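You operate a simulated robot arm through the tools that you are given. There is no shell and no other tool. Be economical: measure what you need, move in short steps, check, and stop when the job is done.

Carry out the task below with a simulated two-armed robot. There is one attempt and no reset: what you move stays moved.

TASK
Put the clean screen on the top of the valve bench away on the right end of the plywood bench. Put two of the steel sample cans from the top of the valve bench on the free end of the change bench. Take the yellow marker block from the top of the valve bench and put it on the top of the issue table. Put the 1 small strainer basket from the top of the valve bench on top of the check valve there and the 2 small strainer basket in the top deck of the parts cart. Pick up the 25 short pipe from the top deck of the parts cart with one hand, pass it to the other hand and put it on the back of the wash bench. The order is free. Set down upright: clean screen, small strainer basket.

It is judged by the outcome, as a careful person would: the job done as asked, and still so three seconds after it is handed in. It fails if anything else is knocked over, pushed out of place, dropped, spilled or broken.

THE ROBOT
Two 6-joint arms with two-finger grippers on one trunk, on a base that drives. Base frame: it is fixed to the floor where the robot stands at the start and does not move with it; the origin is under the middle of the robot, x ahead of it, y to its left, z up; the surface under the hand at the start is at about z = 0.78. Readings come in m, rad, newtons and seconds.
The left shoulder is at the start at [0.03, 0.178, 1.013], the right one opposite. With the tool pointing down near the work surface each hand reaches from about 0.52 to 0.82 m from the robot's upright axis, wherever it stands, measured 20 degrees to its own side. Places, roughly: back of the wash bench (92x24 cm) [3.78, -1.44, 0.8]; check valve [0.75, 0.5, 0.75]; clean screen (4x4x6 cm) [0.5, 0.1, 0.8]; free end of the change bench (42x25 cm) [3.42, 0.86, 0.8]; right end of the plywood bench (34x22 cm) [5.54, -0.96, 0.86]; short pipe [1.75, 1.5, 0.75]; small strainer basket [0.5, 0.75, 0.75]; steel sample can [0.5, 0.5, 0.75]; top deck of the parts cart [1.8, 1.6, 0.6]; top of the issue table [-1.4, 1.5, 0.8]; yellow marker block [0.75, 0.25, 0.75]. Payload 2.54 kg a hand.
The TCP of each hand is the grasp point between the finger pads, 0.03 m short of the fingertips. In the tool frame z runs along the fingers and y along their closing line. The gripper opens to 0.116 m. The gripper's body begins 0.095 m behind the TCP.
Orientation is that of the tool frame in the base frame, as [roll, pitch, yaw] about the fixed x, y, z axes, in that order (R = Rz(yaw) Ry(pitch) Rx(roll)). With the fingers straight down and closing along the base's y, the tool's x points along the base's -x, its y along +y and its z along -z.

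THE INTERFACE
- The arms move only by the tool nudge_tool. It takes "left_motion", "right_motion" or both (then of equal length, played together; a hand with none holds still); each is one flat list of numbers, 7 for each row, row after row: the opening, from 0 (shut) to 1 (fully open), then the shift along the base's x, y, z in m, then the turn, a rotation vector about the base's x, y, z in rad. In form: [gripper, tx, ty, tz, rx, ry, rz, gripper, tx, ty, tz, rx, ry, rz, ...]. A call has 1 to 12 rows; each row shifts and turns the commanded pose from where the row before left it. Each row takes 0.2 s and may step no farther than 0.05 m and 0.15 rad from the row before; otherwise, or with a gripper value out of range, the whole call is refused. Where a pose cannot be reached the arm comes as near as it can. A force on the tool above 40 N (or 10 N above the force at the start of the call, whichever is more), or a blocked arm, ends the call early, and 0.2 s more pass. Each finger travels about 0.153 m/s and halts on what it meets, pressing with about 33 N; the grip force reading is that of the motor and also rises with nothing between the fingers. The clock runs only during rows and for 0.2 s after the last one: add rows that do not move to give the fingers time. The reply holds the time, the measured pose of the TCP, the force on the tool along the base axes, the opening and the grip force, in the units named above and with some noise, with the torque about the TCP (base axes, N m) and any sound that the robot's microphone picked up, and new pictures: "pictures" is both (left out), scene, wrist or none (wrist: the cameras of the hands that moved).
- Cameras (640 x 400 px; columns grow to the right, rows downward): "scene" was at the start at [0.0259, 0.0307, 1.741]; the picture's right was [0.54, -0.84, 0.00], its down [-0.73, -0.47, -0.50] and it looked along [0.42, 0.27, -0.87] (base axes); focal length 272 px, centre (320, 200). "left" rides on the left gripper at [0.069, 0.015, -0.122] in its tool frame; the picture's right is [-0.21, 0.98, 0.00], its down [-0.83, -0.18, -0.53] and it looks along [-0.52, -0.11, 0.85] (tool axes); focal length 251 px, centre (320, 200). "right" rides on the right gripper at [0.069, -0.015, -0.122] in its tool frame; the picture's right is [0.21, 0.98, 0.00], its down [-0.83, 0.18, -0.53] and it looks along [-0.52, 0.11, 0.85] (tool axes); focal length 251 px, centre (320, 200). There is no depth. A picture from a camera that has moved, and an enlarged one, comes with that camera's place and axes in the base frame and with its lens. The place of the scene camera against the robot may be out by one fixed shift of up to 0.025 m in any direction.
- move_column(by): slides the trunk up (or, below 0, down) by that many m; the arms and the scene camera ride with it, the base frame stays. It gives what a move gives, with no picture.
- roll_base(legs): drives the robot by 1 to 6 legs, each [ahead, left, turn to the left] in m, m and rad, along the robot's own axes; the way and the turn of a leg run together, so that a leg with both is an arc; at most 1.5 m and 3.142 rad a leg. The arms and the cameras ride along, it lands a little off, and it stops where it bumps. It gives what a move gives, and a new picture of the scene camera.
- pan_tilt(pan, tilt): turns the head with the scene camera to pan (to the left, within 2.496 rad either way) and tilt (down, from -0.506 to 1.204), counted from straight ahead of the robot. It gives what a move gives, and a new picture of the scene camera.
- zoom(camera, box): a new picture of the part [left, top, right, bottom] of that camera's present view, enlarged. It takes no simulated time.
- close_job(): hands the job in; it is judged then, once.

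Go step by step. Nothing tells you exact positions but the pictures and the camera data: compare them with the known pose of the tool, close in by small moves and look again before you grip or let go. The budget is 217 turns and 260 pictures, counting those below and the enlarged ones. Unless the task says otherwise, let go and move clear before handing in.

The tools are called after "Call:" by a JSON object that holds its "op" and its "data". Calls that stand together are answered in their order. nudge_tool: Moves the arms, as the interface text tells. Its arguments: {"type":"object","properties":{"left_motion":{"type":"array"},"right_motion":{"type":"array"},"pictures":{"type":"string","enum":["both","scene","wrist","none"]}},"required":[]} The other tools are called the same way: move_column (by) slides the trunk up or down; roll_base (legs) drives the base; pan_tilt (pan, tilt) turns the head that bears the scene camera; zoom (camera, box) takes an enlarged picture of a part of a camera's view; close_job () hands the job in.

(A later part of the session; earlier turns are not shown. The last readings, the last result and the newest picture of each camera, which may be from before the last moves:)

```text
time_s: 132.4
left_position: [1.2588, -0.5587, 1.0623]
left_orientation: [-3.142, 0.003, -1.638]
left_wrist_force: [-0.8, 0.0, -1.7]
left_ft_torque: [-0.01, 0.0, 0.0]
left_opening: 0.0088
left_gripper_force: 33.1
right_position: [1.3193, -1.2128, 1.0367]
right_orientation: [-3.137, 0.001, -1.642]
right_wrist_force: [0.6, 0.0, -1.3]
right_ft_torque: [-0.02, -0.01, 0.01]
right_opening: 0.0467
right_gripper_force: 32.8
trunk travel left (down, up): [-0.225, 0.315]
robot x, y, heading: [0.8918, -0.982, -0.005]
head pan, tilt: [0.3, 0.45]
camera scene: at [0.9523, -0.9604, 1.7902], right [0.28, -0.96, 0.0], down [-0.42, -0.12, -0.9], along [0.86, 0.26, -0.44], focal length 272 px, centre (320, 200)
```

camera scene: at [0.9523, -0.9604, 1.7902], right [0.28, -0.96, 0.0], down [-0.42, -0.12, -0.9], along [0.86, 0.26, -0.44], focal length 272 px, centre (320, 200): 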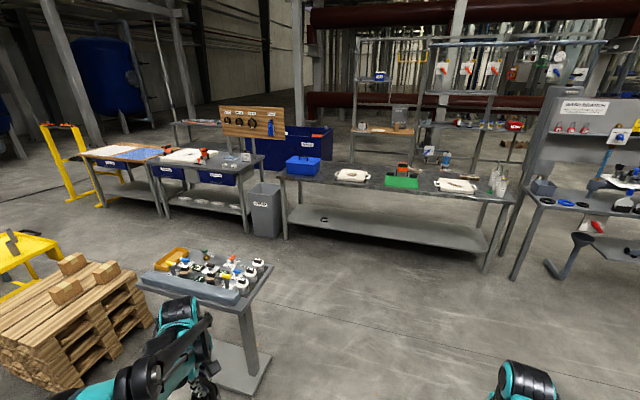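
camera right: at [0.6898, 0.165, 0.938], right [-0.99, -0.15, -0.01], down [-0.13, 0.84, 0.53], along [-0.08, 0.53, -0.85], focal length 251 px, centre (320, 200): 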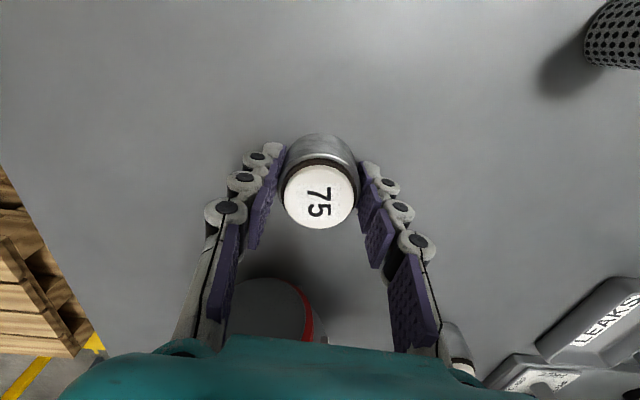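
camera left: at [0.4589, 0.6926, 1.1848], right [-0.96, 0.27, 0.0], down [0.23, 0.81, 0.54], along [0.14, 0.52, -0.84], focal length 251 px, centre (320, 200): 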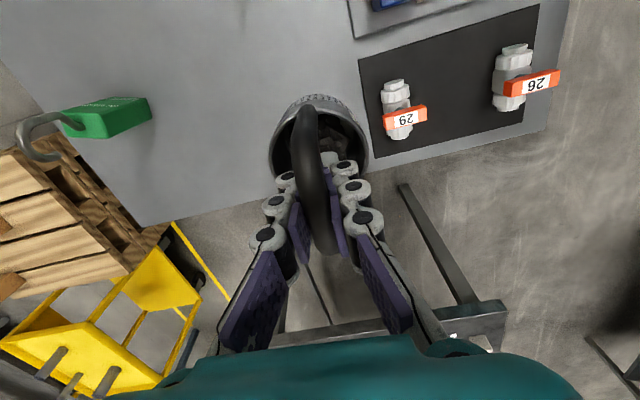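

The aisle is clear. I drive on to x≈2.75 and then left to face the change bench.

Call:
{"op": "roll_base", "data": {"legs": [[1.5, 0, 0], [0.33, 0, 0], [0, 1.5, 0], [0, 0.45, 0]]}}

Call:
{"op": "pan_tilt", "data": {"pan": -0.15, "tilt": 0.85}}

```text
time_s: 150.9
left_position: [3.0923, 1.3788, 1.062]
left_orientation: [3.14, 0.0, -1.627]
left_wrist_force: [0.3, 0.8, -0.6]
left_ft_torque: [-0.04, 0.0, 0.0]
left_opening: 0.0089
left_gripper_force: 33.1
right_position: [3.1605, 0.7268, 1.0385]
right_orientation: [-3.136, -0.001, -1.634]
right_wrist_force: [0.1, -0.1, -1.8]
right_ft_torque: [-0.02, 0.02, 0.02]
right_opening: 0.0467
right_gripper_force: 32.9
trunk travel left (down, up): [-0.225, 0.315]
robot x, y, heading: [2.7353, 0.9489, -0.003]
head pan, tilt: [0.3, 0.45]
camera scene: at [2.7904, 0.975, 1.7901], right [0.29, -0.96, 0.0], down [-0.42, -0.13, -0.9], along [0.86, 0.26, -0.44], focal length 272 px, centre (320, 200)
```

scene: 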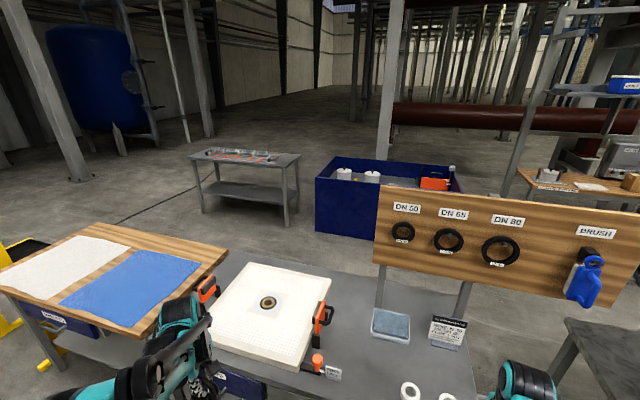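

```text
time_s: 151.8
left_position: [3.0925, 1.3786, 1.0623]
left_orientation: [-3.141, 0.001, -1.629]
left_wrist_force: [0.4, -0.4, -1.9]
left_ft_torque: [0.0, 0.04, 0.01]
left_opening: 0.0088
left_gripper_force: 32.7
right_position: [3.1604, 0.7262, 1.0374]
right_orientation: [-3.137, 0.002, -1.634]
right_wrist_force: [-0.3, -0.8, -1.1]
right_ft_torque: [-0.04, -0.01, -0.02]
right_opening: 0.0469
right_gripper_force: 32.9
trunk travel left (down, up): [-0.225, 0.315]
robot x, y, heading: [2.7334, 0.9542, -0.004]
head pan, tilt: [-0.15, 0.85]
camera scene: at [2.7799, 0.9354, 1.7558], right [-0.15, -0.99, 0.0], down [-0.74, 0.11, -0.66], along [0.65, -0.1, -0.75], focal length 272 px, centre (320, 200)
```

scene: 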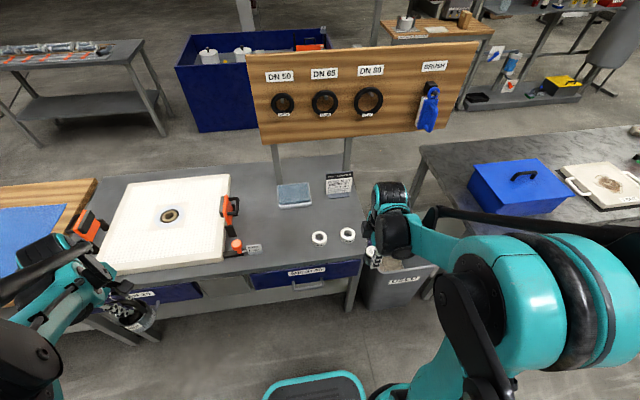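

The free end has two white rings near its front; free space lies behind them around x≈3.50. I move 0.1 m closer and bring the can there.

Call:
{"op": "roll_base", "data": {"legs": [[0.1, 0, 0]]}}

Call:
{"op": "nudge_tool", "data": {"right_motion": [0, 0.04, 0.01, 0, 0, 0, 0, 0, 0.04, 0.01, 0, 0, 0, 0, 0, 0.04, 0.01, 0, 0, 0, 0, 0, 0.04, 0.01, 0, 0, 0, 0, 0, 0.04, 0.01, 0, 0, 0, 0, 0, 0.04, 0, 0, 0, 0, 0, 0, 0, 0, -0.04, 0, 0, 0, 0, 0, 0, -0.04, 0, 0, 0, 0, 0, 0, -0.03, 0, 0, 0]}}

```text
time_s: 153.0
left_position: [3.1932, 1.3779, 1.0625]
left_orientation: [-3.141, 0.003, -1.63]
left_wrist_force: [0.9, 0.4, -1.2]
left_ft_torque: [-0.03, 0.06, -0.01]
left_opening: 0.0089
left_gripper_force: 33.2
right_position: [3.2591, 0.7262, 1.0364]
right_orientation: [-3.141, -0.001, -1.632]
right_wrist_force: [0.6, 0.0, -1.1]
right_ft_torque: [-0.04, 0.04, -0.01]
right_opening: 0.0468
right_gripper_force: 32.9
trunk travel left (down, up): [-0.225, 0.315]
robot x, y, heading: [2.8305, 0.9512, -0.0]
head pan, tilt: [-0.15, 0.85]
camera scene: at [2.8807, 0.9349, 1.7557], right [-0.15, -0.99, 0.0], down [-0.74, 0.11, -0.66], along [0.65, -0.1, -0.75], focal length 272 px, centre (320, 200)
```

scene: 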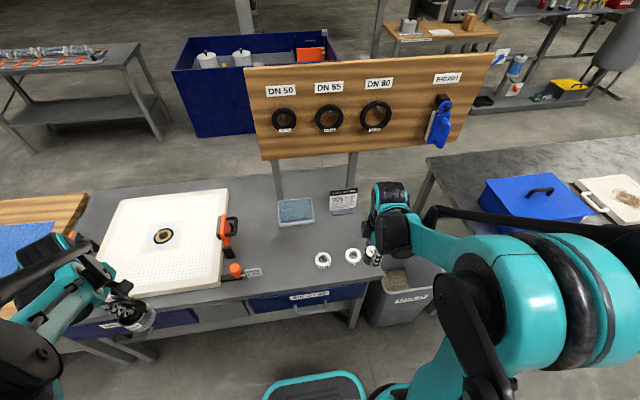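

```text
time_s: 155.0
left_position: [3.1934, 1.3778, 1.0622]
left_orientation: [3.141, 0.003, -1.63]
left_wrist_force: [0.0, -0.6, -2.7]
left_ft_torque: [0.01, -0.01, 0.03]
left_opening: 0.0088
left_gripper_force: 32.6
right_position: [3.4994, 0.7761, 0.9268]
right_orientation: [-3.135, 0.001, -1.634]
right_wrist_force: [0.2, -0.5, -1.7]
right_ft_torque: [0.02, 0.0, 0.03]
right_opening: 0.0469
right_gripper_force: 33.0
trunk travel left (down, up): [-0.225, 0.315]
robot x, y, heading: [2.8313, 0.9484, -0.007]
head pan, tilt: [-0.15, 0.85]
camera scene: at [2.8797, 0.9349, 1.7557], right [-0.15, -0.99, 0.0], down [-0.74, 0.11, -0.66], along [0.65, -0.1, -0.75], focal length 272 px, centre (320, 200)
camera right: at [3.5088, 0.7052, 1.0476], right [-0.99, -0.15, 0.0], down [-0.13, 0.84, 0.53], along [-0.08, 0.53, -0.85], focal length 251 px, centre (320, 200)
```

scene: 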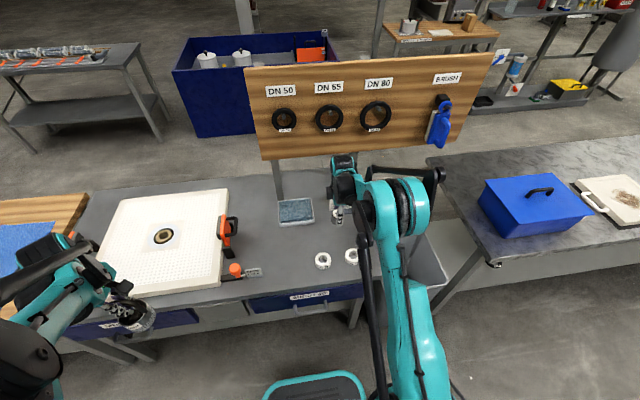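
right: 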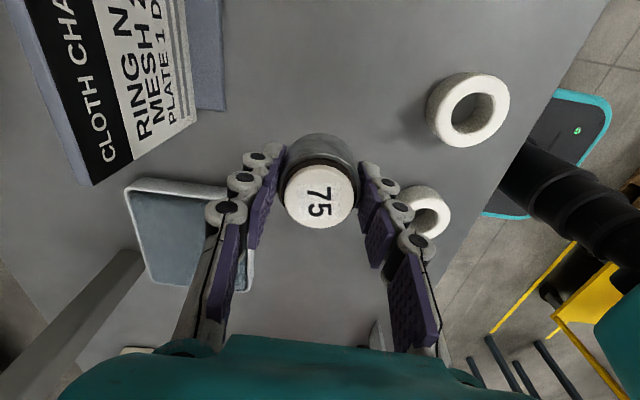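

Rings at x≈3.37 and the tray edge at 3.57; there is room. I shift 1 cm back and descend to near contact.

Call:
{"op": "nudge_tool", "data": {"right_motion": [0, -0.01, 0, -0.03, 0, 0, 0, 0, 0, 0, -0.035, 0, 0, 0, 0, 0, 0, -0.03, 0, 0, 0, 0, 0, 0, 0, 0, 0, 0], "pictures": "wrist"}}

Call:
{"op": "nudge_tool", "data": {"right_motion": [0, 0, 0, -0.005, 0, 0, 0, 0, 0, 0, -0.003, 0, 0, 0], "pictures": "none"}}

Call:
{"op": "nudge_tool", "data": {"right_motion": [0, 0, 0, -0.004, 0, 0, 0, 0, 0, 0, 0, 0, 0, 0], "pictures": "none"}}

```text
time_s: 156.0
left_position: [3.1919, 1.3789, 1.0624]
left_orientation: [-3.138, 0.0, -1.63]
left_wrist_force: [0.6, 0.2, -1.5]
left_ft_torque: [0.0, 0.0, 0.01]
left_opening: 0.0088
left_gripper_force: 32.8
right_position: [3.49, 0.7761, 0.8335]
right_orientation: [-3.135, 0.0, -1.634]
right_wrist_force: [8.2, -0.9, 27.8]
right_ft_torque: [0.02, -0.14, -0.04]
right_opening: 0.0471
right_gripper_force: 33.0
trunk travel left (down, up): [-0.225, 0.315]
robot x, y, heading: [2.8317, 0.9511, -0.004]
head pan, tilt: [-0.15, 0.85]
camera right: at [3.4993, 0.7053, 0.9547], right [-0.99, -0.15, -0.01], down [-0.13, 0.84, 0.53], along [-0.08, 0.53, -0.85], focal length 251 px, centre (320, 200)
```

right: 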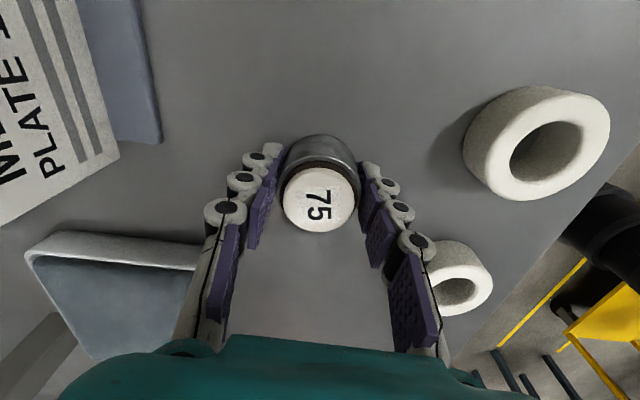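

```text
time_s: 156.5
left_position: [3.1904, 1.3799, 1.0631]
left_orientation: [-3.14, 0.002, -1.63]
left_wrist_force: [0.2, 0.4, -1.3]
left_ft_torque: [-0.01, -0.01, 0.01]
left_opening: 0.0089
left_gripper_force: 33.1
right_position: [3.4889, 0.776, 0.8283]
right_orientation: [-3.136, 0.0, -1.634]
right_wrist_force: [-4.5, 0.3, 20.5]
right_ft_torque: [0.12, 0.38, -0.06]
right_opening: 0.0468
right_gripper_force: 33.3
trunk travel left (down, up): [-0.225, 0.315]
robot x, y, heading: [2.8282, 0.9526, -0.003]
head pan, tilt: [-0.15, 0.85]
stopped in row 2 (right hand): the force on the tool passed its limit at 45 N (the readings are from after the stop); the commanded pose is now the measured one
```

```text
time_s: 156.8
left_position: [3.1896, 1.3787, 1.0633]
left_orientation: [-3.14, 0.002, -1.631]
left_wrist_force: [-0.1, 0.5, -1.8]
left_ft_torque: [-0.03, 0.03, -0.01]
left_opening: 0.009
left_gripper_force: 32.9
right_position: [3.4884, 0.7763, 0.8293]
right_orientation: [-3.137, 0.0, -1.635]
right_wrist_force: [-6.3, 1.2, 24.4]
right_ft_torque: [0.12, 0.57, -0.04]
right_opening: 0.0466
right_gripper_force: 33.5
trunk travel left (down, up): [-0.225, 0.315]
robot x, y, heading: [2.8313, 0.9515, -0.005]
head pan, tilt: [-0.15, 0.85]
stopped in row 1 (right hand): the force on the tool passed its limit at 46 N (the readings are from after the stop); the commanded pose is now the measured one
```

It was already in contact at 0.8335 (this bench is a bit higher). I release and rise.

Call:
{"op": "nudge_tool", "data": {"right_motion": [0.45, 0, 0, 0.002, 0, 0, 0, 0.6, 0, 0, 0, 0, 0, 0, 0.6, 0, 0, 0, 0, 0, 0, 0.6, 0, 0, 0.03, 0, 0, 0, 0.6, 0, 0, 0.045, 0, 0, 0, 0.6, 0, 0, 0.045, 0, 0, 0, 0.6, 0, 0, 0.045, 0, 0, 0, 0.6, 0, 0, 0.045, 0, 0, 0], "pictures": "wrist"}}

```text
time_s: 158.6
left_position: [3.1925, 1.3787, 1.0639]
left_orientation: [-3.14, 0.002, -1.63]
left_wrist_force: [-0.3, 0.1, -1.0]
left_ft_torque: [0.03, -0.02, 0.0]
left_opening: 0.0089
left_gripper_force: 33.0
right_position: [3.4901, 0.7761, 1.0402]
right_orientation: [-3.135, -0.002, -1.634]
right_wrist_force: [0.4, 0.1, 0.7]
right_ft_torque: [-0.02, -0.02, 0.02]
right_opening: 0.0698
right_gripper_force: 0.0
trunk travel left (down, up): [-0.225, 0.315]
robot x, y, heading: [2.832, 0.9511, 0.0]
head pan, tilt: [-0.15, 0.85]
camera right: at [3.499, 0.7052, 1.1614], right [-0.99, -0.15, -0.01], down [-0.13, 0.84, 0.53], along [-0.08, 0.53, -0.85], focal length 251 px, centre (320, 200)
```

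right: 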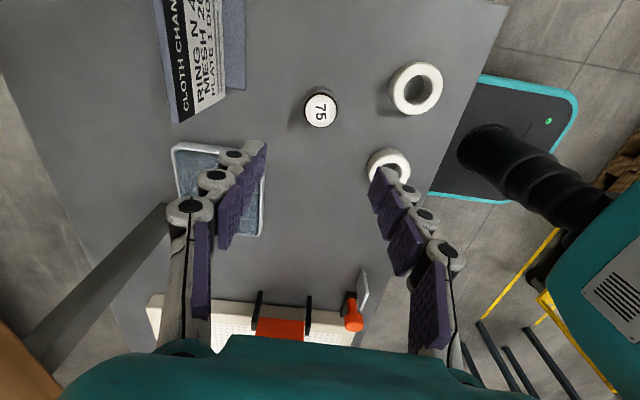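

Can 75 is placed. Now the cart: I retract the right hand, back off, move left and turn to face it.

Call:
{"op": "nudge_tool", "data": {"right_motion": [0.6, -0.045, -0.005, 0, 0, 0, 0, 0.6, -0.045, -0.005, 0, 0, 0, 0, 0.6, -0.045, -0.005, 0, 0, 0, 0, 0.6, -0.045, -0.005, 0, 0, 0, 0, 0.6, -0.045, -0.005, 0, 0, 0, 0], "pictures": "none"}}

Call:
{"op": "roll_base", "data": {"legs": [[-0.25, 0, 0], [0, 0.55, 0], [0, 0, 1.57], [0, 0, 1.57]]}}

Call:
{"op": "pan_tilt", "data": {"pan": 0.0, "tilt": 1.0}}

```text
time_s: 159.8
left_position: [3.1911, 1.3792, 1.0622]
left_orientation: [-3.139, 0.004, -1.63]
left_wrist_force: [-0.1, -0.7, -0.2]
left_ft_torque: [-0.01, -0.05, 0.0]
left_opening: 0.0088
left_gripper_force: 32.6
right_position: [3.2632, 0.75, 1.0402]
right_orientation: [-3.135, 0.001, -1.634]
right_wrist_force: [-0.2, 0.4, -0.2]
right_ft_torque: [-0.01, -0.04, 0.03]
right_opening: 0.0698
right_gripper_force: 0.0
trunk travel left (down, up): [-0.225, 0.315]
robot x, y, heading: [2.8317, 0.9534, -0.001]
head pan, tilt: [-0.15, 0.85]
```

```text
time_s: 172.1
left_position: [2.231, 1.0694, 1.0612]
left_orientation: [3.14, 0.002, 1.533]
left_wrist_force: [-0.5, -0.3, -1.7]
left_ft_torque: [-0.01, 0.06, -0.03]
left_opening: 0.0085
left_gripper_force: 32.7
right_position: [2.1425, 1.695, 1.039]
right_orientation: [-3.135, 0.0, 1.532]
right_wrist_force: [-1.0, -0.1, -1.2]
right_ft_torque: [0.02, 0.01, 0.01]
right_opening: 0.0694
right_gripper_force: 0.1
trunk travel left (down, up): [-0.225, 0.315]
robot x, y, heading: [2.5805, 1.5043, -3.122]
head pan, tilt: [-0.15, 0.85]
camera scene: at [2.5338, 1.5079, 1.7557], right [0.13, 0.99, 0.0], down [0.75, -0.1, -0.66], along [-0.65, 0.09, -0.75], focal length 272 px, centre (320, 200)
```

scene: 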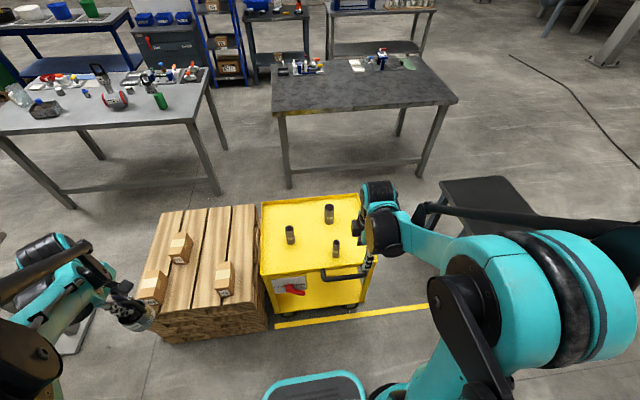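

```text
time_s: 172.8
left_position: [2.2296, 1.0693, 1.0628]
left_orientation: [3.141, 0.002, 1.534]
left_wrist_force: [0.0, 0.5, -2.5]
left_ft_torque: [0.0, 0.02, -0.01]
left_opening: 0.0086
left_gripper_force: 33.5
right_position: [2.1429, 1.6952, 1.0382]
right_orientation: [-3.136, 0.0, 1.528]
right_wrist_force: [-0.4, 0.6, -0.6]
right_ft_torque: [0.03, -0.02, -0.02]
right_opening: 0.0697
right_gripper_force: 0.0
trunk travel left (down, up): [-0.225, 0.315]
robot x, y, heading: [2.5818, 1.5042, -3.121]
head pan, tilt: [0.0, 1.0]
camera scene: at [2.5416, 1.4966, 1.7446], right [-0.02, 1.0, 0.0], down [0.84, 0.02, -0.54], along [-0.54, -0.01, -0.84], focal length 272 px, centre (320, 200)
```

scene: 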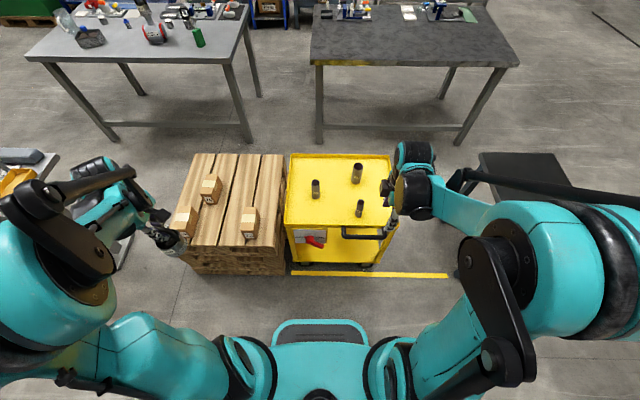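

The cart deck spans about x 1.56..2.0, y 1.33..1.83, with three standing pipes. I enlarge to find label 25.

Call:
{"op": "zoom", "data": {"camera": "scene", "box": [280, 140, 408, 240]}}

Call:
{"op": "zoom", "data": {"camera": "right", "box": [160, 0, 480, 200]}}

```text
4.00 times, centred on (344, 190) of scene
camera zoom: at [2.5416, 1.4966, 1.7446], right [-0.02, 1.0, 0.0], down [0.84, 0.02, -0.54], along [-0.54, -0.01, -0.84], focal length 1086 px, centre (224, 240)
```

zoom: 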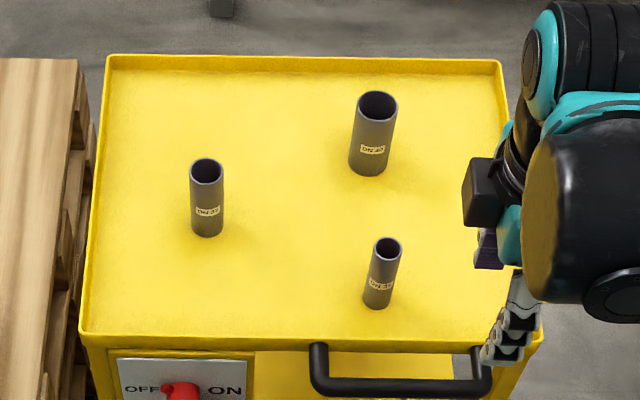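

```text
2.00 times, centred on (320, 100) of right
camera zoom: at [2.1308, 1.7636, 1.1602], right [0.98, 0.17, -0.01], down [0.15, -0.83, 0.53], along [0.09, -0.53, -0.85], focal length 503 px, centre (320, 400)
```

zoom: 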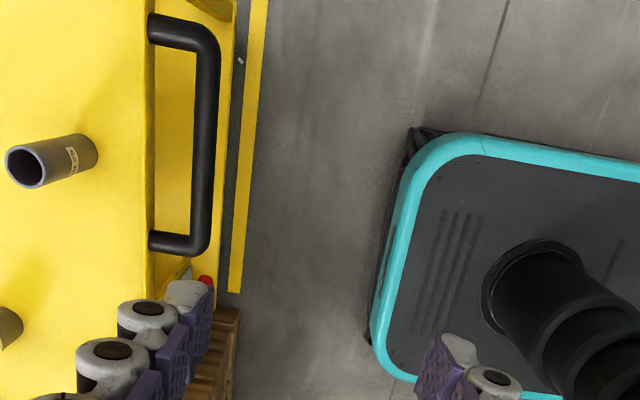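

Call:
{"op": "zoom", "data": {"camera": "scene", "box": [312, 180, 332, 200]}}

Call:
{"op": "zoom", "data": {"camera": "scene", "box": [346, 160, 370, 184]}}

Call:
{"op": "zoom", "data": {"camera": "scene", "box": [350, 196, 374, 220]}}

```text
16.00 times, centred on (322, 190) of scene
camera zoom: at [2.5416, 1.4966, 1.7446], right [-0.02, 1.0, 0.0], down [0.84, 0.02, -0.54], along [-0.54, -0.01, -0.84], focal length 4344 px, centre (288, 360)
```

zoom: 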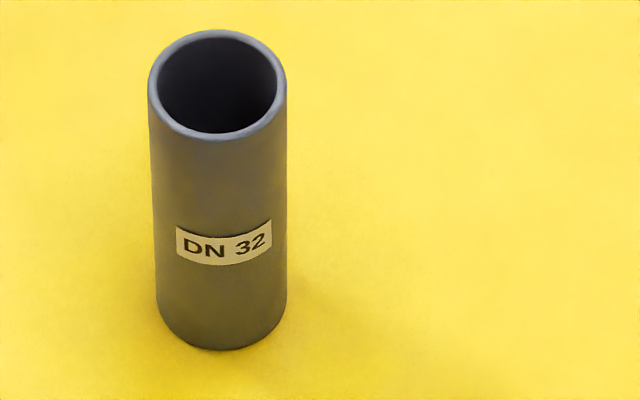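

```text
16.00 times, centred on (358, 172) of scene
camera zoom: at [2.5416, 1.4966, 1.7446], right [-0.02, 1.0, 0.0], down [0.84, 0.02, -0.54], along [-0.54, -0.01, -0.84], focal length 4344 px, centre (-288, 648)
```

zoom: 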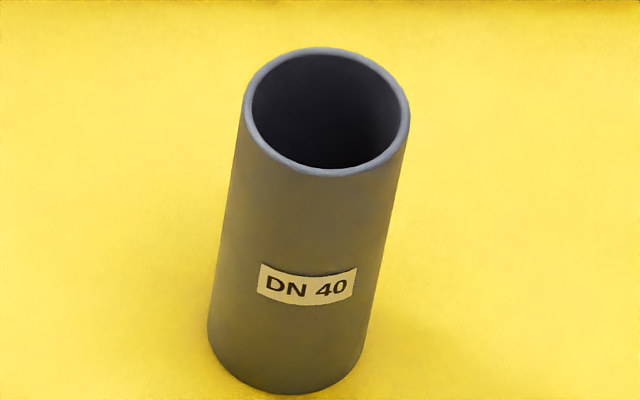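

```text
16.00 times, centred on (362, 208) of scene
camera zoom: at [2.5416, 1.4966, 1.7446], right [-0.02, 1.0, 0.0], down [0.84, 0.02, -0.54], along [-0.54, -0.01, -0.84], focal length 4344 px, centre (-352, 72)
```

zoom: 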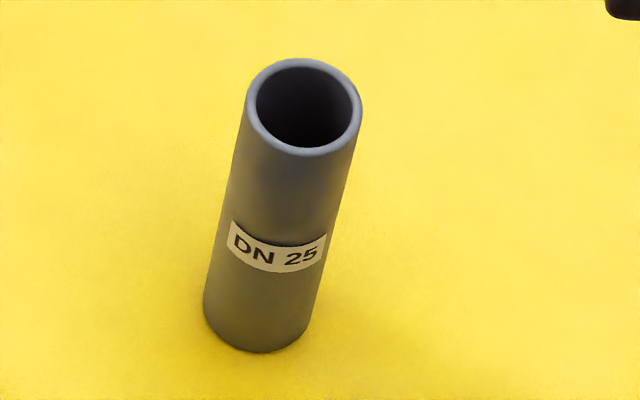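

DN 25 is the nearest pipe at about (1.91,1.665). First basket 2 goes onto the deck at about (1.92,1.42). I lower the trunk 0.1 m and bring the left hand over.

Call:
{"op": "move_column", "data": {"by": -0.1}}

Call:
{"op": "nudge_tool", "data": {"left_motion": [0, -0.031, 0.035, 0, 0, 0, 0, 0, -0.031, 0.035, 0, 0, 0, 0, 0, -0.031, 0.035, 0, 0, 0, 0, 0, -0.031, 0.035, 0, 0, 0, 0, 0, -0.031, 0.035, 0, 0, 0, 0, 0, -0.031, 0.035, 0, 0, 0, 0, 0, -0.031, 0.035, 0, 0, 0, 0, 0, -0.031, 0.035, 0, 0, 0, 0, 0, -0.031, 0.035, 0, 0, 0, 0, 0, -0.031, 0.035, 0, 0, 0, 0]}}

```text
time_s: 174.1
left_position: [2.2316, 1.0687, 0.9626]
left_orientation: [-3.141, 0.002, 1.534]
left_wrist_force: [0.1, 0.8, -1.4]
left_ft_torque: [0.01, 0.0, -0.05]
left_opening: 0.0084
left_gripper_force: 33.2
right_position: [2.1435, 1.6944, 0.9388]
right_orientation: [-3.137, 0.0, 1.53]
right_wrist_force: [0.0, -0.5, 0.4]
right_ft_torque: [-0.03, -0.01, 0.01]
right_opening: 0.0697
right_gripper_force: 0.1
trunk travel left (down, up): [-0.125, 0.415]
robot x, y, heading: [2.5825, 1.5008, -3.12]
head pan, tilt: [0.0, 1.0]
```

```text
time_s: 176.3
left_position: [1.92, 1.4186, 0.9617]
left_orientation: [3.139, 0.001, 1.534]
left_wrist_force: [0.0, -0.1, -1.8]
left_ft_torque: [0.01, 0.01, 0.0]
left_opening: 0.0085
left_gripper_force: 33.2
right_position: [2.1409, 1.6969, 0.9399]
right_orientation: [-3.136, 0.001, 1.53]
right_wrist_force: [-0.1, 0.7, -0.8]
right_ft_torque: [-0.01, 0.01, 0.02]
right_opening: 0.0695
right_gripper_force: 0.0
trunk travel left (down, up): [-0.125, 0.415]
robot x, y, heading: [2.5804, 1.5031, -3.121]
head pan, tilt: [0.0, 1.0]
camera scene: at [2.5402, 1.4977, 1.6445], right [-0.02, 1.0, 0.0], down [0.84, 0.02, -0.54], along [-0.54, -0.01, -0.84], focal length 272 px, centre (320, 200)
camera left: at [1.9372, 1.4892, 1.0837], right [0.97, -0.25, 0.0], down [-0.21, -0.82, 0.54], along [-0.13, -0.52, -0.84], focal length 251 px, centre (320, 200)
```

scene: 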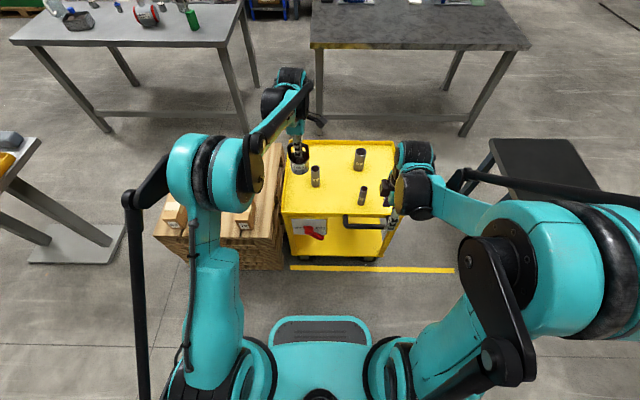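
left: 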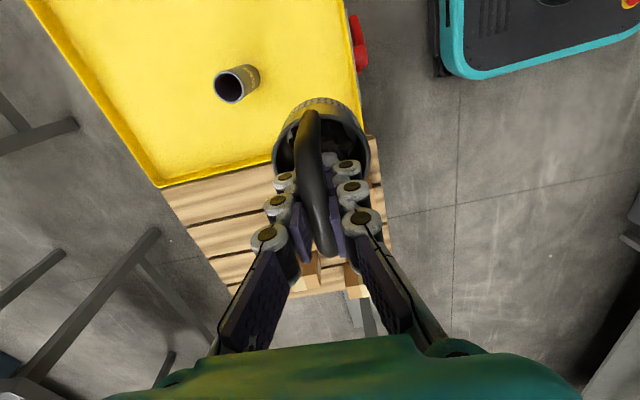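

Aligned over free deck. I adjust slightly inward and descend to 0.77.

Call:
{"op": "nudge_tool", "data": {"left_motion": [0, -0.005, 0.021, -0.03, 0, 0, 0, 0, 0, 0, -0.045, 0, 0, 0, 0, 0, 0, -0.045, 0, 0, 0, 0, 0, 0, -0.045, 0, 0, 0, 0, 0, 0, -0.025, 0, 0, 0, 0, 0, 0, 0, 0, 0, 0]}}

```text
time_s: 177.7
left_position: [1.9164, 1.4381, 0.7722]
left_orientation: [-3.139, 0.003, 1.532]
left_wrist_force: [0.1, 0.1, -1.2]
left_ft_torque: [0.01, 0.02, -0.02]
left_opening: 0.0087
left_gripper_force: 33.4
right_position: [2.1436, 1.6938, 0.9389]
right_orientation: [-3.135, 0.001, 1.531]
right_wrist_force: [0.1, -0.4, -0.1]
right_ft_torque: [0.02, 0.01, -0.04]
right_opening: 0.0694
right_gripper_force: 0.0
trunk travel left (down, up): [-0.125, 0.415]
robot x, y, heading: [2.5804, 1.5043, -3.121]
head pan, tilt: [0.0, 1.0]
camera scene: at [2.5417, 1.4966, 1.6446], right [-0.02, 1.0, 0.0], down [0.84, 0.02, -0.54], along [-0.54, -0.01, -0.84], focal length 272 px, centre (320, 200)
camera left: at [1.9338, 1.509, 0.8942], right [0.97, -0.25, 0.0], down [-0.21, -0.82, 0.54], along [-0.13, -0.52, -0.84], focal length 251 px, centre (320, 200)
```

scene: 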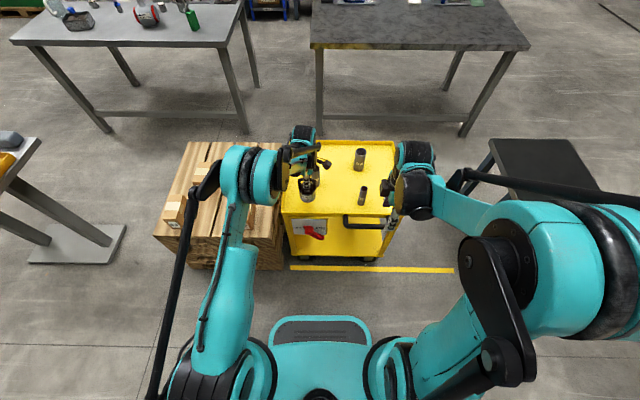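
left: 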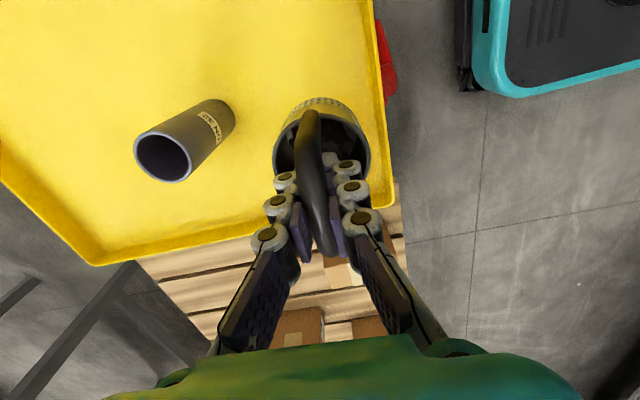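

Call:
{"op": "nudge_tool", "data": {"left_motion": [0, 0, 0, -0.008, 0, 0, 0, 0, 0, 0, -0.006, 0, 0, 0, 0, 0, 0, 0, 0, 0, 0], "pictures": "none"}}

Call:
{"op": "zoom", "data": {"camera": "scene", "box": [280, 150, 360, 220]}}

```text
time_s: 178.5
left_position: [1.9159, 1.4393, 0.7562]
left_orientation: [3.141, 0.002, 1.536]
left_wrist_force: [0.0, 0.2, -2.3]
left_ft_torque: [0.01, -0.02, 0.02]
left_opening: 0.0086
left_gripper_force: 32.9
right_position: [2.1423, 1.6944, 0.938]
right_orientation: [-3.136, 0.0, 1.533]
right_wrist_force: [0.0, -0.1, 0.1]
right_ft_torque: [0.01, -0.01, -0.04]
right_opening: 0.0696
right_gripper_force: 0.0
trunk travel left (down, up): [-0.125, 0.415]
robot x, y, heading: [2.579, 1.5021, -3.118]
head pan, tilt: [0.0, 1.0]
```

```text
5.71 times, centred on (320, 185) of scene
camera zoom: at [2.5415, 1.4967, 1.6446], right [-0.02, 1.0, 0.0], down [0.84, 0.02, -0.54], along [-0.54, -0.01, -0.84], focal length 1551 px, centre (320, 286)
```

zoom: 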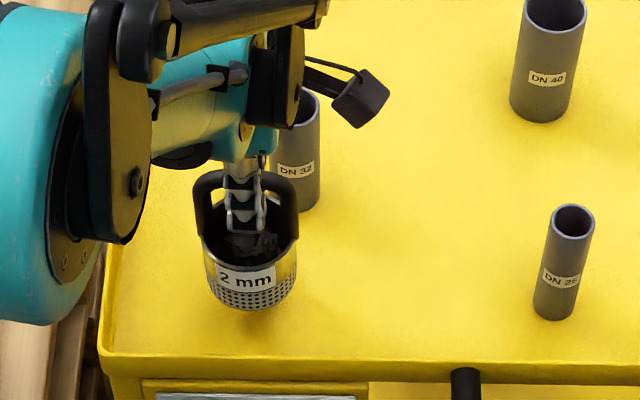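

Label 2 mm confirmed; still a small gap. I continue in small steps.

Call:
{"op": "nudge_tool", "data": {"left_motion": [0, 0, 0, -0.006, 0, 0, 0, 0, 0, 0, 0, 0, 0, 0], "pictures": "none"}}

Call:
{"op": "nudge_tool", "data": {"left_motion": [0, 0, 0, -0.004, 0, 0, 0, 0, 0, 0, 0, 0, 0, 0], "pictures": "none"}}

```text
time_s: 179.1
left_position: [1.9163, 1.4382, 0.7507]
left_orientation: [3.14, 0.002, 1.535]
left_wrist_force: [0.4, -0.4, -0.9]
left_ft_torque: [0.0, 0.02, 0.0]
left_opening: 0.0086
left_gripper_force: 33.1
right_position: [2.1433, 1.6952, 0.9392]
right_orientation: [-3.136, 0.0, 1.529]
right_wrist_force: [-0.1, -0.6, 0.9]
right_ft_torque: [0.04, -0.01, -0.01]
right_opening: 0.0696
right_gripper_force: 0.0
trunk travel left (down, up): [-0.125, 0.415]
robot x, y, heading: [2.5844, 1.5005, -3.117]
head pan, tilt: [0.0, 1.0]
```

```text
time_s: 179.7
left_position: [1.9159, 1.4389, 0.748]
left_orientation: [-3.141, 0.0, 1.534]
left_wrist_force: [1.0, 0.0, -1.3]
left_ft_torque: [-0.01, 0.0, -0.03]
left_opening: 0.0087
left_gripper_force: 32.8
right_position: [2.1432, 1.6957, 0.9391]
right_orientation: [-3.137, 0.002, 1.531]
right_wrist_force: [-0.1, 0.3, -0.1]
right_ft_torque: [0.01, -0.01, 0.01]
right_opening: 0.0695
right_gripper_force: 0.1
trunk travel left (down, up): [-0.125, 0.415]
robot x, y, heading: [2.5794, 1.5042, -3.125]
head pan, tilt: [0.0, 1.0]
```

Call:
{"op": "nudge_tool", "data": {"left_motion": [0, 0, 0, -0.004, 0, 0, 0, 0, 0, 0, 0, 0, 0, 0], "pictures": "none"}}

Call:
{"op": "zoom", "data": {"camera": "scene", "box": [290, 165, 340, 215]}}

```text
time_s: 180.3
left_position: [1.9155, 1.4387, 0.7434]
left_orientation: [3.14, 0.002, 1.534]
left_wrist_force: [0.4, 0.3, -1.3]
left_ft_torque: [0.02, 0.03, 0.01]
left_opening: 0.0087
left_gripper_force: 32.3
right_position: [2.142, 1.6949, 0.9382]
right_orientation: [-3.135, 0.0, 1.529]
right_wrist_force: [-0.5, 0.3, -0.2]
right_ft_torque: [-0.01, -0.01, 0.0]
right_opening: 0.0696
right_gripper_force: 0.1
trunk travel left (down, up): [-0.125, 0.415]
robot x, y, heading: [2.5848, 1.5024, -3.125]
head pan, tilt: [0.0, 1.0]
```

```text
8.00 times, centred on (315, 190) of scene
camera zoom: at [2.5415, 1.4967, 1.6446], right [-0.02, 1.0, 0.0], down [0.84, 0.02, -0.54], along [-0.54, -0.01, -0.84], focal length 2172 px, centre (360, 280)
```

zoom: 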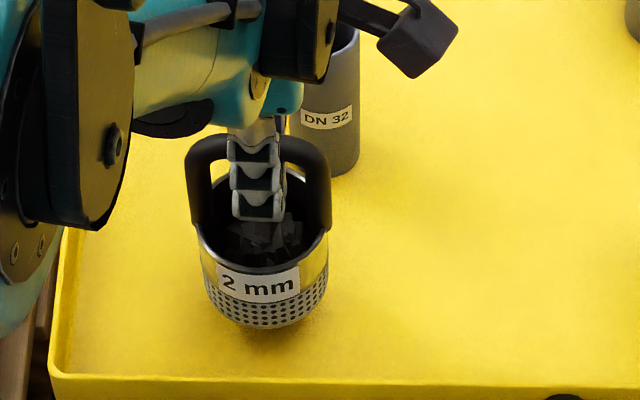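

Call:
{"op": "nudge_tool", "data": {"left_motion": [0, 0, 0, -0.005, 0, 0, 0, 0, 0, 0, 0, 0, 0, 0], "pictures": "none"}}

Call:
{"op": "nudge_tool", "data": {"left_motion": [0, 0, 0, -0.004, 0, 0, 0, 0, 0, 0, 0, 0, 0, 0], "pictures": "none"}}

```text
time_s: 180.9
left_position: [1.9138, 1.439, 0.7393]
left_orientation: [-3.141, 0.001, 1.535]
left_wrist_force: [-0.1, 0.1, -1.9]
left_ft_torque: [0.02, -0.02, 0.0]
left_opening: 0.0085
left_gripper_force: 33.3
right_position: [2.1426, 1.6936, 0.9397]
right_orientation: [-3.135, -0.001, 1.529]
right_wrist_force: [-0.1, -1.2, 0.5]
right_ft_torque: [0.0, 0.03, 0.03]
right_opening: 0.0699
right_gripper_force: 0.0
trunk travel left (down, up): [-0.125, 0.415]
robot x, y, heading: [2.5831, 1.5048, -3.123]
head pan, tilt: [0.0, 1.0]
```

```text
time_s: 181.5
left_position: [1.9155, 1.4398, 0.7353]
left_orientation: [3.14, 0.002, 1.534]
left_wrist_force: [-0.4, -0.4, -2.1]
left_ft_torque: [-0.04, -0.02, 0.03]
left_opening: 0.0083
left_gripper_force: 33.2
right_position: [2.143, 1.6942, 0.939]
right_orientation: [-3.137, 0.0, 1.531]
right_wrist_force: [-0.1, 0.0, 0.1]
right_ft_torque: [-0.02, 0.0, 0.0]
right_opening: 0.0696
right_gripper_force: 0.0
trunk travel left (down, up): [-0.125, 0.415]
robot x, y, heading: [2.5796, 1.5037, -3.121]
head pan, tilt: [0.0, 1.0]
```

Call:
{"op": "nudge_tool", "data": {"left_motion": [0, 0, 0, -0.005, 0, 0, 0, 0, 0, 0, 0, 0, 0, 0], "pictures": "none"}}

Call:
{"op": "nudge_tool", "data": {"left_motion": [0, 0, 0, -0.005, 0, 0, 0, 0, 0, 0, 0, 0, 0, 0], "pictures": "none"}}

Call:
{"op": "zoom", "data": {"camera": "scene", "box": [290, 165, 340, 215]}}

```text
time_s: 182.1
left_position: [1.9153, 1.4397, 0.7302]
left_orientation: [-3.141, 0.0, 1.534]
left_wrist_force: [0.3, -0.3, -1.9]
left_ft_torque: [0.01, 0.0, -0.01]
left_opening: 0.0085
left_gripper_force: 32.4
right_position: [2.1431, 1.6952, 0.9398]
right_orientation: [-3.137, 0.001, 1.53]
right_wrist_force: [-0.6, -0.5, -0.8]
right_ft_torque: [-0.02, -0.01, 0.0]
right_opening: 0.0696
right_gripper_force: 0.2
trunk travel left (down, up): [-0.125, 0.415]
robot x, y, heading: [2.5788, 1.5005, -3.121]
head pan, tilt: [0.0, 1.0]
```

```text
time_s: 182.7
left_position: [1.9145, 1.4404, 0.7249]
left_orientation: [-3.141, 0.002, 1.533]
left_wrist_force: [0.4, 0.7, -1.4]
left_ft_torque: [0.0, 0.0, -0.02]
left_opening: 0.0082
left_gripper_force: 33.5
right_position: [2.1429, 1.6937, 0.9383]
right_orientation: [-3.136, 0.0, 1.53]
right_wrist_force: [-0.7, -0.2, 0.2]
right_ft_torque: [0.03, 0.01, 0.03]
right_opening: 0.0698
right_gripper_force: 0.2
trunk travel left (down, up): [-0.125, 0.415]
robot x, y, heading: [2.5825, 1.5029, -3.124]
head pan, tilt: [0.0, 1.0]
```

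```text
8.00 times, centred on (315, 190) of scene
camera zoom: at [2.5415, 1.4967, 1.6446], right [-0.02, 1.0, 0.0], down [0.84, 0.02, -0.54], along [-0.54, -0.01, -0.84], focal length 2172 px, centre (360, 280)
```

zoom: 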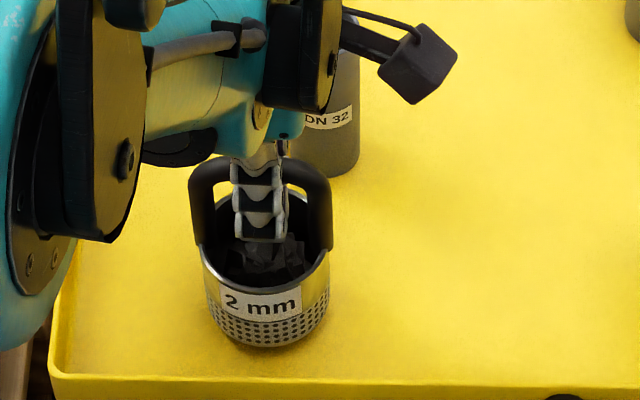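

Call:
{"op": "nudge_tool", "data": {"left_motion": [0, 0, 0, -0.005, 0, 0, 0, 0, 0, 0, -0.003, 0, 0, 0, 0, 0, 0, 0, 0, 0, 0], "pictures": "none"}}

Call:
{"op": "nudge_tool", "data": {"left_motion": [0, 0, 0, -0.004, 0, 0, 0, 0, 0, 0, 0, 0, 0, 0], "pictures": "none"}}

```text
time_s: 183.5
left_position: [1.9169, 1.4392, 0.7171]
left_orientation: [-3.141, 0.003, 1.531]
left_wrist_force: [0.1, -0.4, -2.3]
left_ft_torque: [-0.04, -0.01, 0.03]
left_opening: 0.0085
left_gripper_force: 33.3
right_position: [2.1425, 1.6947, 0.9385]
right_orientation: [-3.137, 0.0, 1.531]
right_wrist_force: [0.4, -0.2, 0.3]
right_ft_torque: [0.05, 0.0, 0.02]
right_opening: 0.0698
right_gripper_force: 0.1
trunk travel left (down, up): [-0.125, 0.415]
robot x, y, heading: [2.5838, 1.5035, -3.12]
head pan, tilt: [0.0, 1.0]
```

```text
time_s: 184.1
left_position: [1.9169, 1.4402, 0.7149]
left_orientation: [-3.141, 0.003, 1.533]
left_wrist_force: [0.8, 1.7, 20.7]
left_ft_torque: [-0.59, 0.05, 0.04]
left_opening: 0.0084
left_gripper_force: 32.7
right_position: [2.144, 1.6949, 0.94]
right_orientation: [-3.135, 0.0, 1.533]
right_wrist_force: [-0.8, 0.6, -0.1]
right_ft_torque: [0.0, -0.01, 0.03]
right_opening: 0.0694
right_gripper_force: 0.1
trunk travel left (down, up): [-0.125, 0.415]
robot x, y, heading: [2.5858, 1.5046, -3.124]
head pan, tilt: [0.0, 1.0]
```

Contact at 0.715. I release gently and rise.

Call:
{"op": "nudge_tool", "data": {"left_motion": [0.15, 0, 0, 0.002, 0, 0, 0, 0.3, 0, 0, 0, 0, 0, 0, 0.3, 0, 0, 0, 0, 0, 0, 0.3, 0, 0, 0.03, 0, 0, 0, 0.3, 0, 0, 0.045, 0, 0, 0, 0.3, 0, 0, 0.045, 0, 0, 0, 0.3, 0, 0, 0.045, 0, 0, 0, 0.3, 0, 0, 0.045, 0, 0, 0, 0.3, 0, -0.045, 0, 0, 0, 0, 0.3, 0.02, -0.045, 0, 0, 0, 0, 0.3, 0.02, -0.045, 0, 0, 0, 0]}}

```text
time_s: 186.5
left_position: [1.9561, 1.3051, 0.9236]
left_orientation: [-3.141, -0.001, 1.533]
left_wrist_force: [0.2, -1.4, -0.2]
left_ft_torque: [0.03, -0.01, 0.0]
left_opening: 0.035
left_gripper_force: 0.0
right_position: [2.1428, 1.694, 0.9395]
right_orientation: [-3.136, 0.0, 1.532]
right_wrist_force: [0.1, -0.3, -1.1]
right_ft_torque: [0.0, -0.02, -0.01]
right_opening: 0.0697
right_gripper_force: 0.0
trunk travel left (down, up): [-0.125, 0.415]
robot x, y, heading: [2.5848, 1.5043, -3.117]
head pan, tilt: [0.0, 1.0]
camera scene: at [2.5419, 1.4952, 1.6446], right [-0.02, 1.0, 0.0], down [0.84, 0.02, -0.54], along [-0.54, -0.01, -0.84], focal length 272 px, centre (320, 200)
camera left: at [1.9729, 1.3733, 1.0473], right [0.97, -0.25, 0.0], down [-0.21, -0.82, 0.53], along [-0.13, -0.52, -0.85], focal length 251 px, centre (320, 200)
```

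scene: 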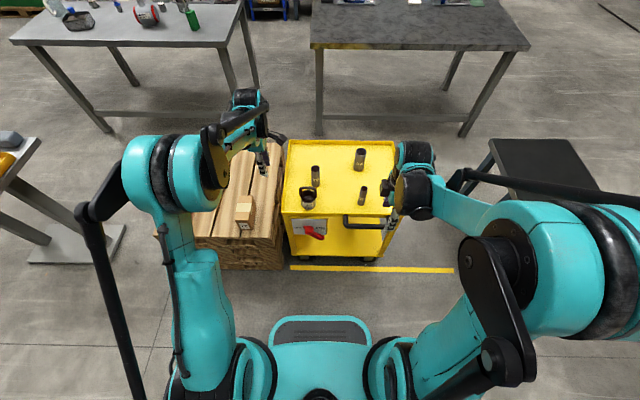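
left: 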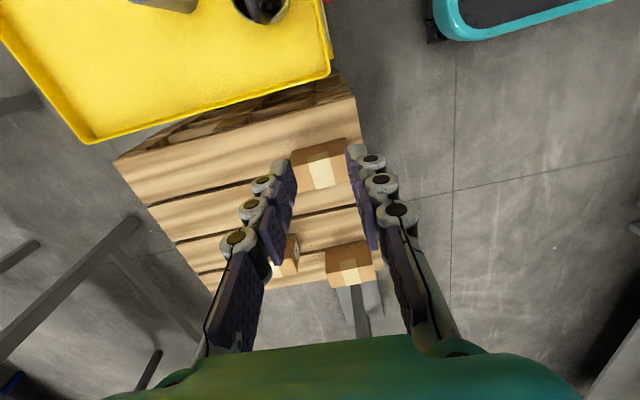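

Basket 2 stands on the deck (deck z≈0.625). Now the right hand goes above DN 25 at about (1.915,1.674).

Call:
{"op": "nudge_tool", "data": {"right_motion": [0.6, -0.043, -0.004, 0, 0, 0, 0, 0.6, -0.043, -0.004, 0, 0, 0, 0, 0.6, -0.043, -0.004, 0, 0, 0, 0, 0.6, -0.043, -0.004, 0, 0, 0, 0, 0.6, -0.043, -0.004, -0.02, 0, 0, 0, 0.6, 0, 0, -0.03, 0, 0, 0, 0.6, 0, 0, 0, 0, 0, 0]}}

```text
time_s: 188.1
left_position: [1.9554, 1.3042, 0.925]
left_orientation: [-3.139, 0.002, 1.536]
left_wrist_force: [-0.1, 0.7, 0.6]
left_ft_torque: [0.01, -0.04, 0.02]
left_opening: 0.0348
left_gripper_force: 0.0
right_position: [1.9283, 1.6738, 0.8875]
right_orientation: [-3.137, 0.0, 1.53]
right_wrist_force: [0.0, 0.0, 0.2]
right_ft_torque: [0.0, 0.0, 0.04]
right_opening: 0.0696
right_gripper_force: 0.1
trunk travel left (down, up): [-0.125, 0.415]
robot x, y, heading: [2.5844, 1.504, -3.121]
head pan, tilt: [0.0, 1.0]
camera scene: at [2.5413, 1.4966, 1.6446], right [-0.02, 1.0, 0.0], down [0.84, 0.02, -0.54], along [-0.54, -0.01, -0.84], focal length 272 px, centre (320, 200)
camera right: at [1.9163, 1.7431, 1.0087], right [0.98, 0.17, -0.01], down [0.15, -0.83, 0.53], along [0.09, -0.53, -0.85], focal length 251 px, centre (320, 200)
```

scene: 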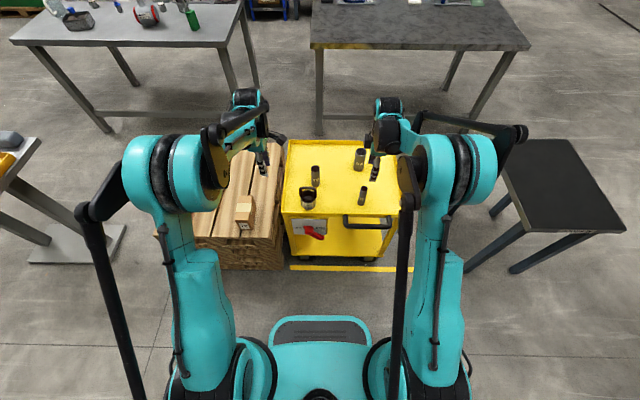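
right: 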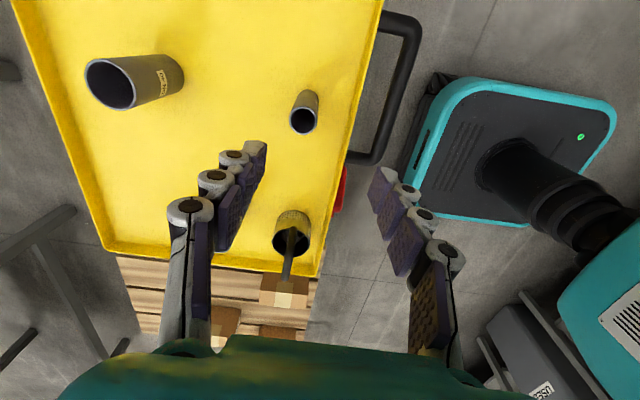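

Pipe at (1.909,1.677), top ≈0.76. I centre and descend to take its top 4 cm.

Call:
{"op": "nudge_tool", "data": {"right_motion": [0.6, -0.019, 0.003, -0.02, 0, 0, 0, 0.6, 0, 0, -0.045, 0, 0, 0, 0.6, 0, 0, -0.03, 0, 0, 0, 0.6, 0, 0, 0, 0, 0, 0], "pictures": "wrist"}}

```text
time_s: 189.1
left_position: [1.9558, 1.3051, 0.9253]
left_orientation: [3.141, 0.001, 1.533]
left_wrist_force: [-0.1, 0.0, -0.1]
left_ft_torque: [0.04, 0.01, 0.02]
left_opening: 0.0347
left_gripper_force: 0.0
right_position: [1.9092, 1.6772, 0.7948]
right_orientation: [-3.136, -0.001, 1.529]
right_wrist_force: [0.4, -0.2, 0.6]
right_ft_torque: [0.02, 0.0, -0.02]
right_opening: 0.0695
right_gripper_force: 0.0
trunk travel left (down, up): [-0.125, 0.415]
robot x, y, heading: [2.5838, 1.5021, -3.119]
head pan, tilt: [0.0, 1.0]
camera right: at [1.8974, 1.747, 0.9151], right [0.98, 0.17, -0.01], down [0.15, -0.83, 0.53], along [0.09, -0.53, -0.85], focal length 251 px, centre (320, 200)
```

right: 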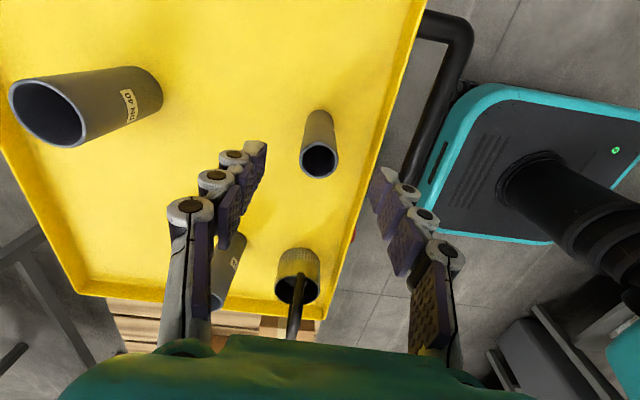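

Call:
{"op": "nudge_tool", "data": {"right_motion": [0.6, 0, 0, -0.03, 0, 0, 0, 0.6, 0, 0, -0.024, 0, 0, 0, 0.4, 0, 0, 0, 0, 0, 0, 0, 0, 0, 0, 0, 0, 0, 0, 0, 0, 0, 0, 0, 0, 0, 0, 0, 0, 0, 0, 0], "pictures": "wrist"}}

```text
time_s: 190.5
left_position: [1.9549, 1.3047, 0.926]
left_orientation: [-3.14, 0.004, 1.534]
left_wrist_force: [0.7, 0.3, 0.2]
left_ft_torque: [-0.01, -0.01, 0.0]
left_opening: 0.0349
left_gripper_force: 0.0
right_position: [1.9092, 1.6775, 0.7408]
right_orientation: [-3.137, 0.002, 1.531]
right_wrist_force: [-0.1, 0.7, 0.4]
right_ft_torque: [-0.01, -0.01, 0.06]
right_opening: 0.0304
right_gripper_force: 32.7
trunk travel left (down, up): [-0.125, 0.415]
robot x, y, heading: [2.5819, 1.5034, -3.121]
head pan, tilt: [0.0, 1.0]
camera right: at [1.8966, 1.7464, 0.8612], right [0.98, 0.17, -0.01], down [0.15, -0.83, 0.53], along [0.09, -0.53, -0.85], focal length 251 px, centre (320, 200)
```

right: 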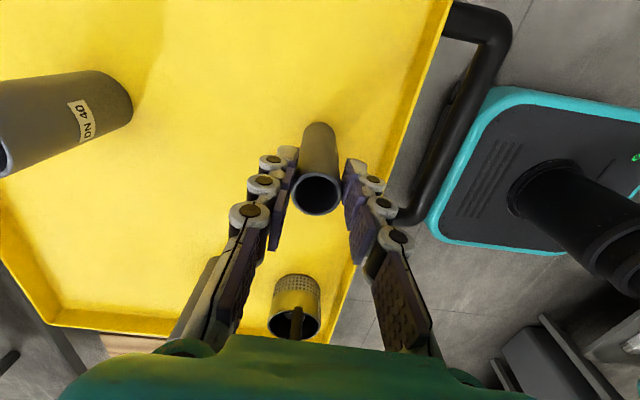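

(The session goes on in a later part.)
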